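You operate a simulated robot arm through the tools that you are given. There is no shell and no other tool. Be economical: measure what you need, move in short steps, check, and stop when the job is done.

Carry out the task below with a simulated robot arm. There is one attempt and no reset: what you move stays moved.

Task
Stand the steel whisk beside the grey foil sheet. It goes on the side that lies toward x +0.0, y -1.0 (a direction in the base frame), with about 3 cm between them.

The check looks at the end state, three seconds after you hand in, the way a careful person would. Anything else that was tipped, shoved, dropped, spilled or broken makes it a failure.

Robot
A 7-joint arm with a two-finger parallel gripper, fixed in place. Base frame: the origin is at the foot of the arm, x ahead of it, y to its left, z up. Units: mm, rad, N and s.
With the tool pointing down near the work surface it reaches from about 240 to 620 mm from the base axis. Its first joint turns from -1.152 to 1.152 rad. Payload 2.6 kg.
The TCP is the grasp point between the finger pads, 30 mm short of the fingertips. In the tool frame z runs along the fingers and y along their closing line. Largest opening 94 mm; finger width 28, thickness 10; the body of the gripper, 50 by 96 mm, starts 55 mm behind the TCP.
Orientation is that of the tool frame in the base frame, as [roll, pitch, yaw] about the fixed x, y, z axes, in that order (R = Rz(yaw) Ry(pitch) Rx(roll)). With the fingers straight down and closing along the base's y, the tool's x points along the base's -x, its y along +y and its z along -z.

Tools
- The arm moves only by the tool jog_arm. Its argument "commands" is text: rows parted by semicolons, each of 7 numbers parted by spaces: the shift along the base's x, y, z in mm, then the turn, a rotation vector about the base's x, y, z in rad, then the closure, from 0 (fully open) to 1 (shut). In form: x y z ax ay az gripper; .... A call has 1 to 20 rows; each row shifts and turns the commanded pose from where the row before left it. Each row takes 0.2 s and may step no farther than 50 mm and 0.15 rad from the row before; otherwise, or with a gripper value out of range, the whole call is refused. A pose out of reach is approached as far as the arm can. The call stops where the force on the tool passes 40 N (or 10 N more than at its start, if that is more) or the arm is blocked; 0.2 s more then pass. Each finger travels about 72 mm/s and halts on what it meets, pressing with about 40 N; the grip force reading is that of the motor and also rises with nothing between the fingers. The clock runs only during rows and for 0.2 s after the last one: add rows that do not move to give the fingers time. The reply holds the time, the measured pose of the TCP, the force on the tool along the base axes, the opening and the grip force, in the units named above and with some noise, and new pictures: "show" is both (left out), scene, wrist or none.
- Cameras (640 x 400 px; columns grow to the right, rows downward): "scene" is fixed at [39.1, 436.3, 558.9]; the picture's right is [-0.75, -0.66, 0.00], its down [-0.40, 0.46, -0.79] and it looks along [0.52, -0.59, -0.61] (base axes); focal length 335 px, centre (320, 200). "wrist" rides on the gripper at [-37, 0, -58] in the tool frame; the picture's right is [0.00, -1.00, 0.00], its down [0.97, 0.00, -0.24] and it looks along [0.24, 0.00, 0.97] (tool axes); focal length 218 px, centre (320, 200).
- point_at(camera, pixels): for up to 12 pixels [column, row] of the newest picture of that camera ("zoom" is the newest enlarged one), the place [x, y, z] in the base frame of the surface seen there, good to about 2 mm. The clock stands still meanwhile.
- enlarge(camera, box): a new picture of the part [left, top, right, bottom] of that camera's present view, enlarged. The clock stands still meanwhile.
- job_done(): hands the job in; it is judged then, once.

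Keep the steps short. Do not move on a guess: measure, check each grasp and each placing, and mend mistakes. In all there are 60 turns and 120 pictures (those below and enlarged ones count). Leave the gripper open and the arm clear of the work at the hand-in unless told otherwise, and finish with a single line.

The tools are called after ">>>" as name(argument=value, ...) on one line, values as JSON. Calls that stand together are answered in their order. jog_arm: Moves the arm, as the interface text tells. Its arguments: {"type":"object","properties":{"commands":{"type":"string"},"show":{"type":"string","enum":["both","scene","wrist","none"]}},"required":["commands"]} The other tools are called the same way: point_at (camera, pixels) gives the place of the surface under pixels of a picture; enlarge (camera, box) takes an enlarged picture of a part of a camera's view; job_done () hands the job in.

At the start:

```text
clock: 0.0
tcp_pos: [357.6, -41.6, 298.1]
ee_rot: [3.14, -0.002, 3.141]
contact_force: [-0.9, -0.3, 0.0]
width: 94.0
grasp_force: 0.0
```

scene: 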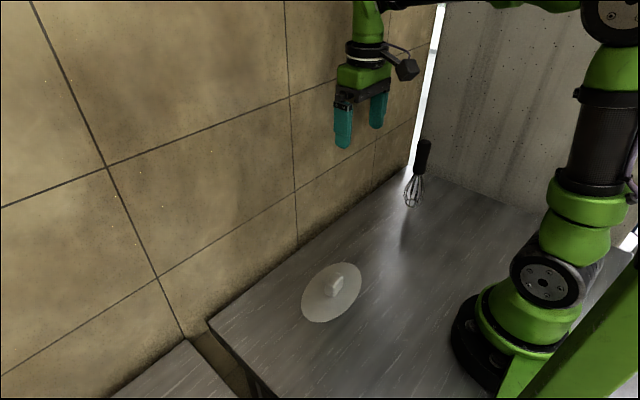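
wrist: 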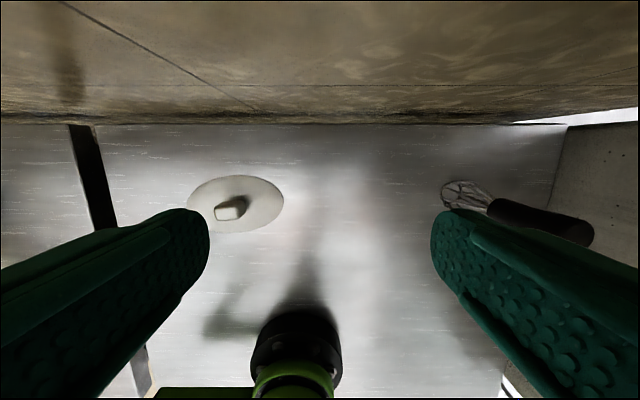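

I see a pale oval sheet with a small block on it at about (332,292), and a whisk, apparently upright, at about (415,180). I'll enlarge both views first.

>>> enlarge(camera="scene", box=[370, 120, 470, 220])

>>> enlarge(camera="wrist", box=[160, 140, 640, 280])

>>> point_at(camera="scene", pixels=[[425, 142], [422, 155], [419, 172], [413, 190], [411, 205], [303, 305], [360, 268], [350, 263], [318, 321], [336, 284], [331, 292], [345, 300]])

>>> point_at(camera="wrist", pixels=[[190, 203], [283, 203], [237, 177], [237, 231], [232, 206], [245, 201], [216, 213], [446, 190], [590, 232], [540, 218], [495, 207], [465, 190]])

```text
4.00 times, centred on (420, 170) of scene
```

zoom: 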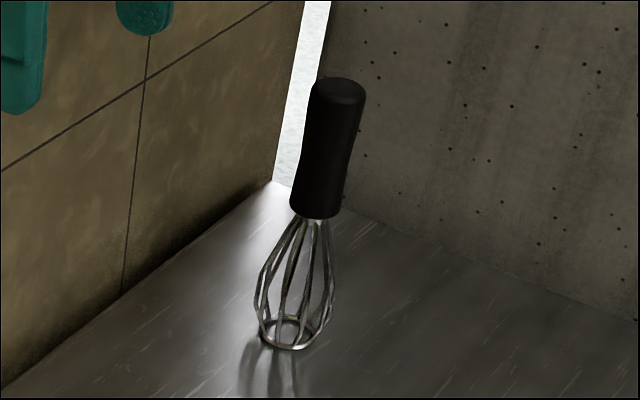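

```text
1.33 times, centred on (400, 210) of wrist
```

zoom: 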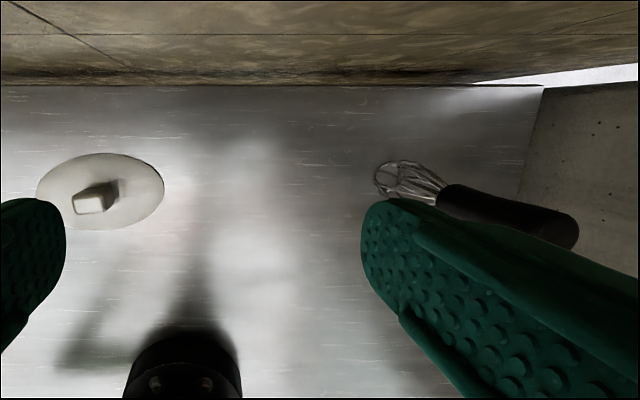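

```text
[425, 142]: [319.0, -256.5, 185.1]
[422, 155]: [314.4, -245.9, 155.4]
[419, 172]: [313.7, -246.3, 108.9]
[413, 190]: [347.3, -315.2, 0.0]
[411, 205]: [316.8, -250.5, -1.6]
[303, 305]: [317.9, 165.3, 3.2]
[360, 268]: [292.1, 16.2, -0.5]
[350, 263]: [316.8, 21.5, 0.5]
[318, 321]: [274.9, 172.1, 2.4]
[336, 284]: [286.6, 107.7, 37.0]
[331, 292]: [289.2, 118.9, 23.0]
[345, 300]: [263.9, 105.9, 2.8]
```

```text
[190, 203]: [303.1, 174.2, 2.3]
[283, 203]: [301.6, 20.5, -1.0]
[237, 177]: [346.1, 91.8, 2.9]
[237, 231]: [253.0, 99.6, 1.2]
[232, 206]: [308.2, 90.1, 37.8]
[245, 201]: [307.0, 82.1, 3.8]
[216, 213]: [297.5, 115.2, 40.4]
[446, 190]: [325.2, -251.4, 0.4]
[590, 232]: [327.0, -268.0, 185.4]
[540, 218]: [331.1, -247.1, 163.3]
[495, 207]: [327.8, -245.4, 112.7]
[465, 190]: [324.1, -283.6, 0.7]
```

The whisk stands upright on its wire end at about (325, -258), with its top at about z 186. The foil runs over y 22..174 and x 253..346. Next I'll move above the whisk at the present height and look.

>>> jog_arm(commands="-6 -36 0 0 0 0 0;-6 -36 0 0 0 0 0;-6 -36 0 0 0 0 0;-6 -36 0 0 0 0 0;-5 -36 0 0 0 0 0;-4 -36 0 0 0 0 0;0 0 0 0 0 0 0;0 0 0 0 0 0 0")

```text
clock: 1.8
tcp_pos: [324.3, -261.0, 297.7]
ee_rot: [3.14, -0.001, 3.141]
contact_force: [0.3, -0.1, -0.6]
width: 94.0
grasp_force: 0.0
```

scene: 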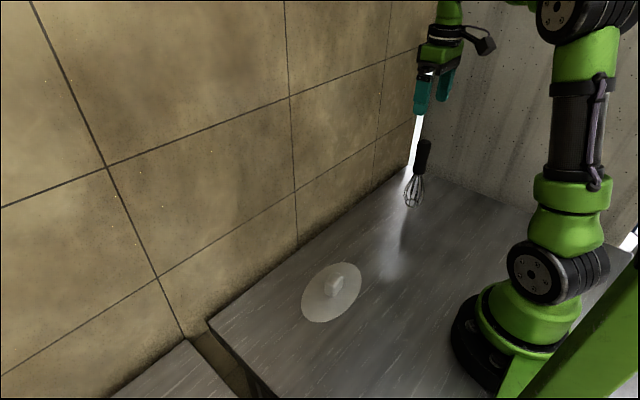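
wrist: 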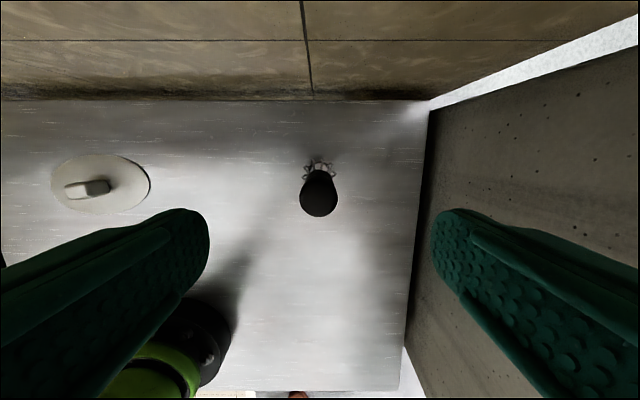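

The handle now shows at (319,197), almost centred between the fingers. I'll measure its rim, the wire cage, the wall on the right, and the foil again.

>>> point_at(camera="wrist", pixels=[[303, 200], [335, 200], [319, 189], [319, 213], [319, 200], [304, 172], [335, 172], [430, 120], [560, 150], [149, 183], [100, 212], [52, 184]])

>>> enlarge(camera="wrist", box=[270, 140, 370, 230])

```text
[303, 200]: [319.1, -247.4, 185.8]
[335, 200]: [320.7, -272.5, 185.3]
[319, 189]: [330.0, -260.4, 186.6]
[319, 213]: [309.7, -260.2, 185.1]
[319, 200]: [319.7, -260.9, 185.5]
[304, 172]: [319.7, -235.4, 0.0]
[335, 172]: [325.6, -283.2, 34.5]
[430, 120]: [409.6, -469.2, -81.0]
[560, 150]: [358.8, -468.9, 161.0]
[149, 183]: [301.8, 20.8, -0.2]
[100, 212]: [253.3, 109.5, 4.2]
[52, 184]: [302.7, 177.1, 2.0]
```

```text
4.44 times, centred on (320, 185) of wrist
```

zoom: 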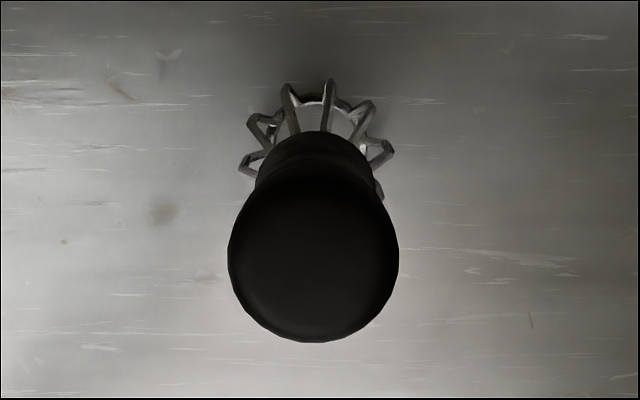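

The handle centre is (321, -260), about 25 mm across, and the cage radius is about 24 mm. Nothing else is nearby. I'll go straight down to z ≈ 148, with the fingertips at 118, still open.

>>> jog_arm(commands="-3 1 -25 0 0 0 0;0 0 -25 0 0 0 0;0 0 -25 0 0 0 0;0 0 -25 0 0 0 0;0 0 -25 0 0 0 0;0 0 -25 0 0 0 0;0 0 0 0 0 0 0;0 0 0 0 0 0 0")

```text
clock: 3.6
tcp_pos: [322.7, -259.0, 149.7]
ee_rot: [-3.141, -0.001, -3.141]
contact_force: [0.7, 0.3, 0.6]
width: 94.2
grasp_force: 0.0
```

scene: 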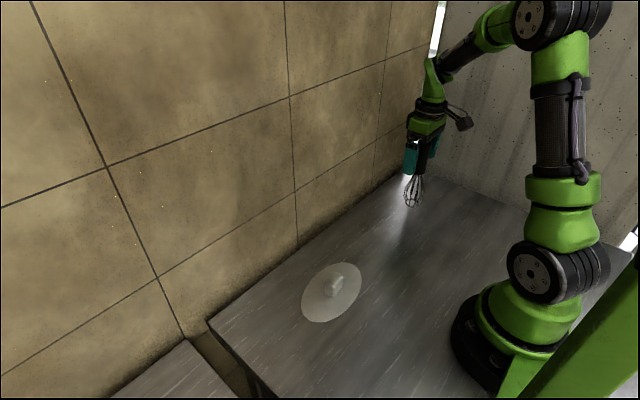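
wrist: 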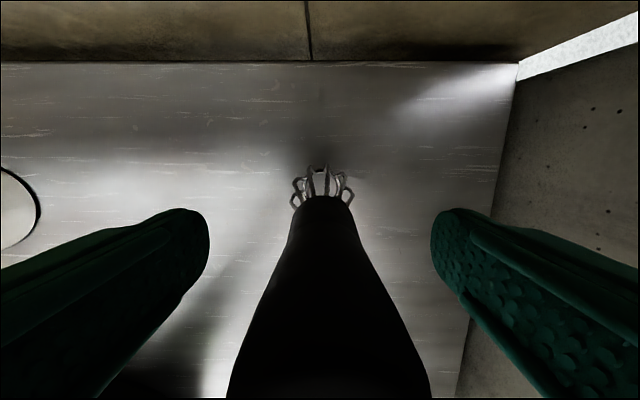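

The handle is between the fingers, with 1 mm of y offset to correct. I'll close gently.

>>> jog_arm(commands="-1 -1.5 0 0 0 0 0;0 0 0 0 0 0 0.3;0 0 0 0 0 0 0.5;0 0 0 0 0 0 0.6;0 0 0 0 0 0 0.7;0 0 0 0 0 0 0.8;0 0 0 0 0 0 1;0 0 0 0 0 0 1;0 0 0 0 0 0 1")

```text
clock: 5.6
tcp_pos: [322.7, -259.8, 148.7]
ee_rot: [3.141, 0.002, 3.141]
contact_force: [0.5, 0.1, -0.1]
width: 29.8
grasp_force: 40.2
```

scene: 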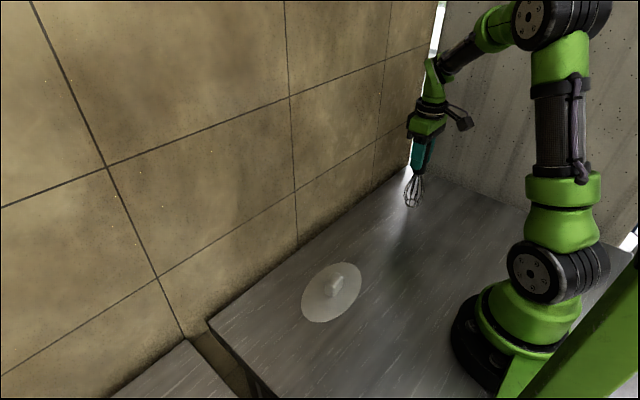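
wrist: 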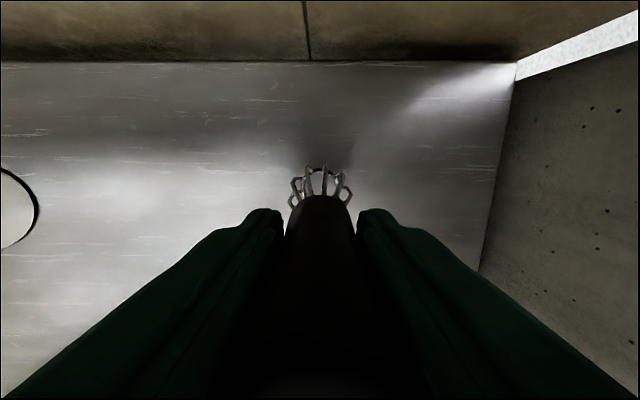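

It's gripped (29.8 mm, 40 N). I'll lift 40 mm and check.

>>> jog_arm(commands="0 0 5 0 0 0 1;0 0 10 0 0 0 1;0 0 15 0 0 0 1;0 0 10 0 0 0 1;0 0 0 0 0 0 1;0 0 0 0 0 0 1")

```text
clock: 7.0
tcp_pos: [322.2, -258.9, 188.9]
ee_rot: [-3.141, 0.001, 3.141]
contact_force: [1.0, 0.2, -1.8]
width: 29.5
grasp_force: 39.8
```

scene: 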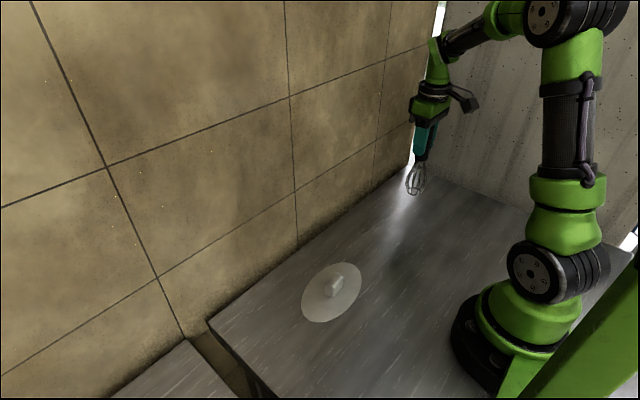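
wrist: 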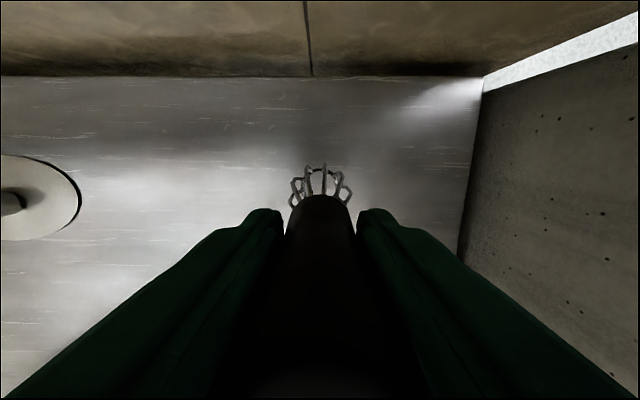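

The whisk lifted cleanly and hangs straight. I'll carry it to about y -45 and x 300, stop short, and re-measure the foil edge.

>>> jog_arm(commands="-1 8 0 0 0 0 1;-2 16 0 0 0 0 1;-2 20 0 0 0 0 1;-2 20 0 0 0 0 1;-2 20 0 0 0 0 1;-2 20 0 0 0 0 1;-2 20 0 0 0 0 1;-2 20 0 0 0 0 1;-2 20 0 0 0 0 1;-2 20 0 0 0 0 1;-2 16 0 0 0 0 1;-1 10 0 0 0 0 1;0 4 0 0 0 0 1;0 0 0 0 0 0 1;0 0 0 0 0 0 1")

```text
clock: 10.2
tcp_pos: [298.1, -44.9, 188.3]
ee_rot: [-3.141, 0.0, 3.141]
contact_force: [0.2, -0.3, -1.6]
width: 29.5
grasp_force: 40.3
```

scene: 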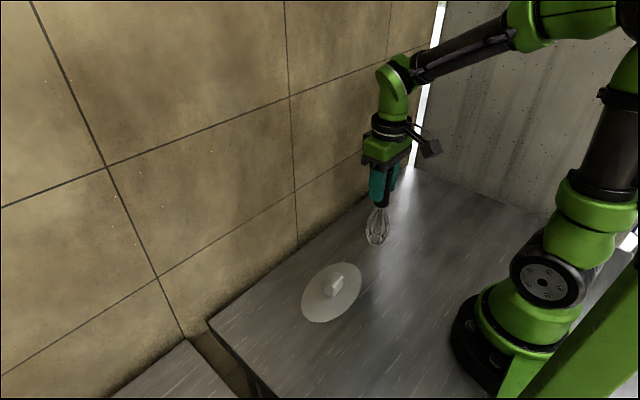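
wrist: 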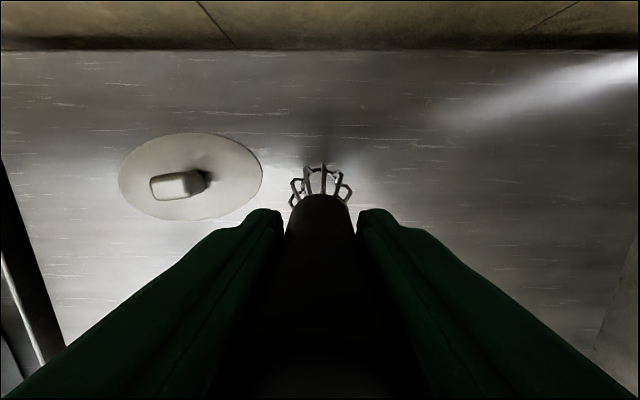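

I'll measure the foil's near edge at about (262,180), its other edges, and the whisk cage.

>>> point_at(camera="wrist", pixels=[[260, 178], [262, 185], [264, 180], [258, 178], [191, 134], [180, 219], [119, 174], [292, 183], [352, 192], [323, 166], [292, 200]])

>>> point_at(camera="scene", pixels=[[357, 268], [359, 272], [366, 233], [388, 233], [377, 243], [370, 241]])

>>> enlarge(camera="scene", box=[330, 180, 430, 280])

```text
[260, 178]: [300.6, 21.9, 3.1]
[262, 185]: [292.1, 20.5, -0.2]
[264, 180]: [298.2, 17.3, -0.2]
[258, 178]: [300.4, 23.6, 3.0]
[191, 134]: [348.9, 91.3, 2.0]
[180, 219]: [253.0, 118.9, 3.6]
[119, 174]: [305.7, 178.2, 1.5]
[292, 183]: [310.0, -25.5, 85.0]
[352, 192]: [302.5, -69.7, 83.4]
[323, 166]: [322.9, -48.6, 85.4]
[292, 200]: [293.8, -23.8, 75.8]
```

```text
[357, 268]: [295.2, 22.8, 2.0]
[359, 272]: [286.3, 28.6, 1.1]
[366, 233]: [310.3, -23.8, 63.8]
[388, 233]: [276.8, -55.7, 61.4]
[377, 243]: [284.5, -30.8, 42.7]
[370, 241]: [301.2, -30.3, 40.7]
```

```text
4.00 times, centred on (380, 230) of scene
```

zoom: 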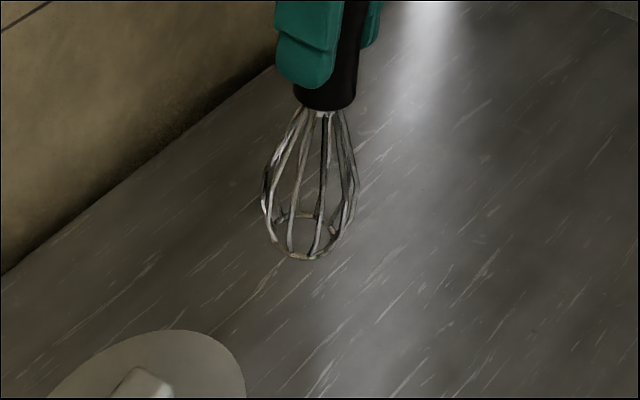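

The foil edge is at y ≈ 20.5 and the cage spans y -23.5..-70, so the gap is 44 mm. I'll shift +14 in y for about 30 mm and lower 36 mm.

>>> jog_arm(commands="1 7 0 0 0 0 1;0 7 0 0 0 0 1;0 0 -10 0 0 0 1;0 0 -10 0 0 0 1;0 0 -10 0 0 0 1;0 0 -6 0 0 0 1;0 0 0 0 0 0 1;0 0 0 0 0 0 1")

```text
clock: 12.0
tcp_pos: [300.9, -31.4, 153.2]
ee_rot: [-3.141, 0.0, -3.141]
contact_force: [0.3, -0.5, -1.1]
width: 29.5
grasp_force: 40.3
```

scene: 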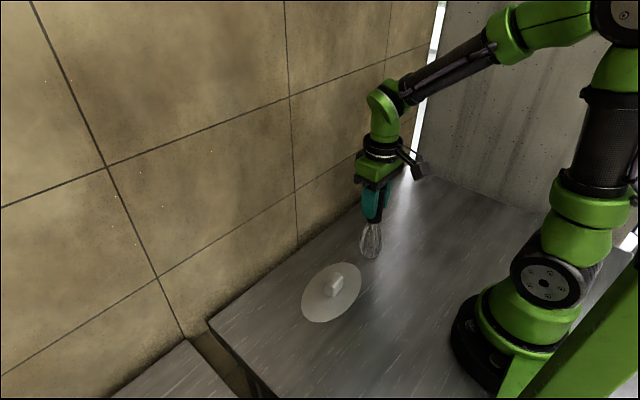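
wrist: 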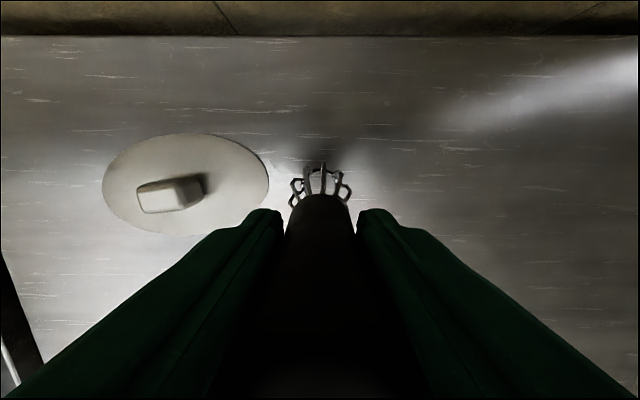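

I'm about 4 mm above touchdown. I'll lower in 1 mm steps and watch the force.

>>> jog_arm(commands="0 0 -1 0 0 0 1;0 0 -1 0 0 0 1;0 0 -1 0 0 0 1;0 0 -1 0 0 0 1;0 0 0 0 0 0 1", show="none")

>>> enlarge(camera="scene", box=[320, 190, 420, 290])

```text
clock: 13.2
tcp_pos: [302.8, -31.0, 149.8]
ee_rot: [-3.14, 0.007, 3.138]
contact_force: [-3.6, -3.7, 34.0]
width: 29.7
grasp_force: 39.8
```

```text
4.00 times, centred on (370, 240) of scene
```

zoom: 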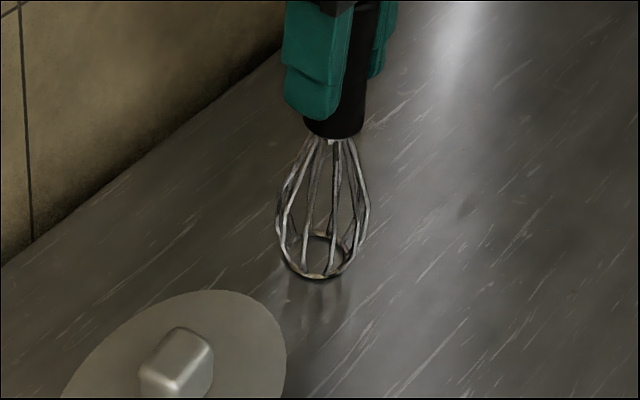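

It touched down with 34 N. I'll ease up until the force is nearly gone.

>>> jog_arm(commands="0 0 -0 0 0 0 1;0 0 1 0 0 0 1;0 0 0.5 0 0 0 1;0 0 0 0 0 0 1", show="none")

```text
clock: 14.2
tcp_pos: [300.8, -30.4, 148.9]
ee_rot: [-3.141, 0.001, -3.14]
contact_force: [4.8, -1.2, 11.1]
width: 29.3
grasp_force: 40.4
```

>>> jog_arm(commands="0 0 0.5 0 0 0 1;0 0 0 0 0 0 1;0 0 0 0 0 0 1", show="none")

>>> point_at(camera="wrist", pixels=[[292, 183], [352, 192], [268, 185], [271, 190]])

```text
clock: 15.0
tcp_pos: [299.0, -31.6, 149.8]
ee_rot: [3.141, -0.002, 3.141]
contact_force: [3.1, -0.2, 6.6]
width: 29.3
grasp_force: 39.5
```

```text
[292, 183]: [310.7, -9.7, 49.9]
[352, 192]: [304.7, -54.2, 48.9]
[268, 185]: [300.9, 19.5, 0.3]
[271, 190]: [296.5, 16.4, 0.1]
```

The gap is about 30 mm and the load is light (6.6 N). I'll open gently.

>>> jog_arm(commands="0 0 0.3 0 0 0 1;0 0 0 0 0 0 1;0 0 0 0 0 0 0.66;0 0 0 0 0 0 0.6;0 0 0 0 0 0 0.5;0 0 0 0 0 0 0.3;0 0 0 0 0 0 0.05;0 0 0 0 0 0 0.05")

```text
clock: 16.8
tcp_pos: [300.1, -29.9, 150.7]
ee_rot: [3.14, 0.0, 3.141]
contact_force: [-0.1, 0.6, 0.0]
width: 89.4
grasp_force: 0.2
```

scene: 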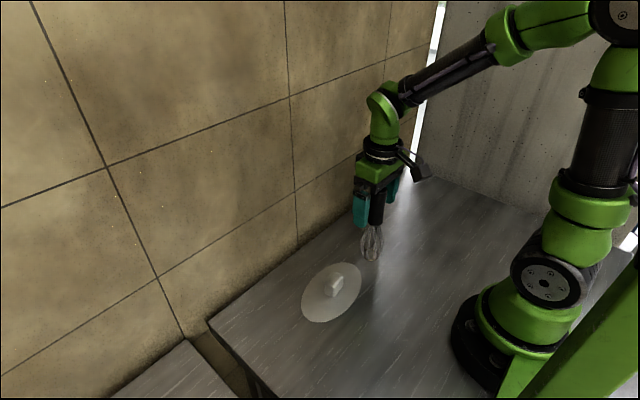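
wrist: 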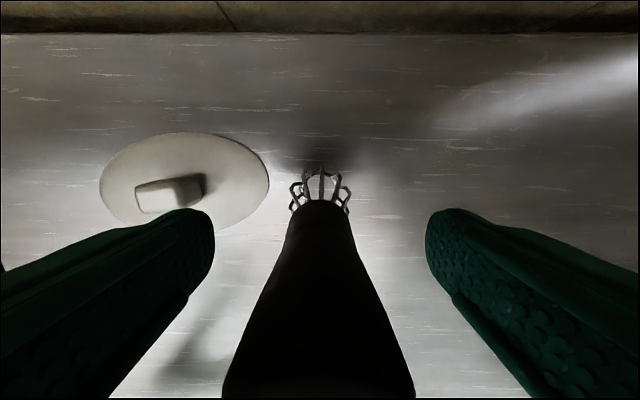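

The whisk stands free. I'll go straight up well clear of it and check.

>>> jog_arm(commands="0 0 10 0 0 0 0;0 0 20 0 0 0 0;0 0 25 0 0 0 0;0 0 25 0 0 0 0;0 0 25 0 0 0 0;0 0 25 0 0 0 0;0 0 20 0 0 0 0;0 0 0 0 0 0 0;0 0 0 0 0 0 0")

>>> enlarge(camera="scene", box=[290, 170, 430, 330])

```text
clock: 18.8
tcp_pos: [298.9, -33.5, 300.5]
ee_rot: [3.141, 0.0, 3.141]
contact_force: [-0.1, 1.1, 0.2]
width: 94.2
grasp_force: 0.0
```

scene: 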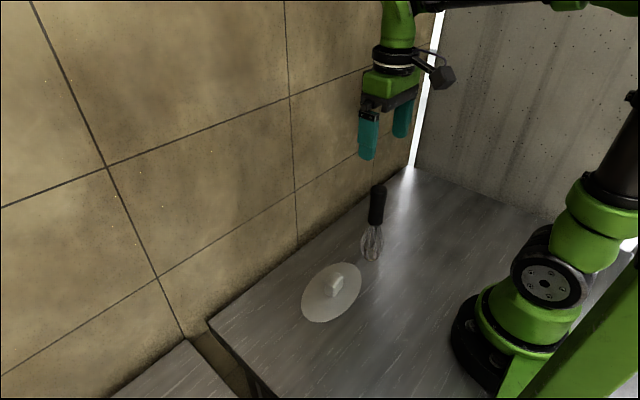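
wrist: 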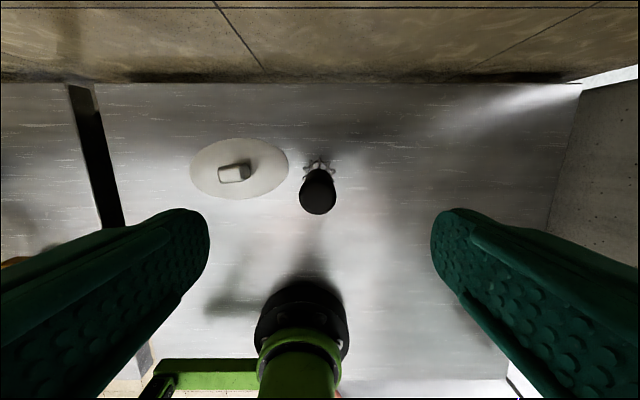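

```text
2.50 times, centred on (360, 250) of scene
```

zoom: 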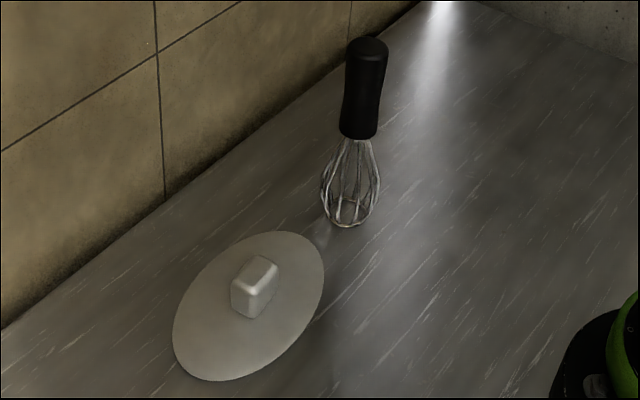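

The whisk stands upright, the foil and block are untouched, and the open gripper is well clear above. I'm handing in.

>>> job_done()

```text
The job is handed in.
```

The whisk stands upright on the foil sheet's -y side, about 30 mm from its edge, with nothing else disturbed.
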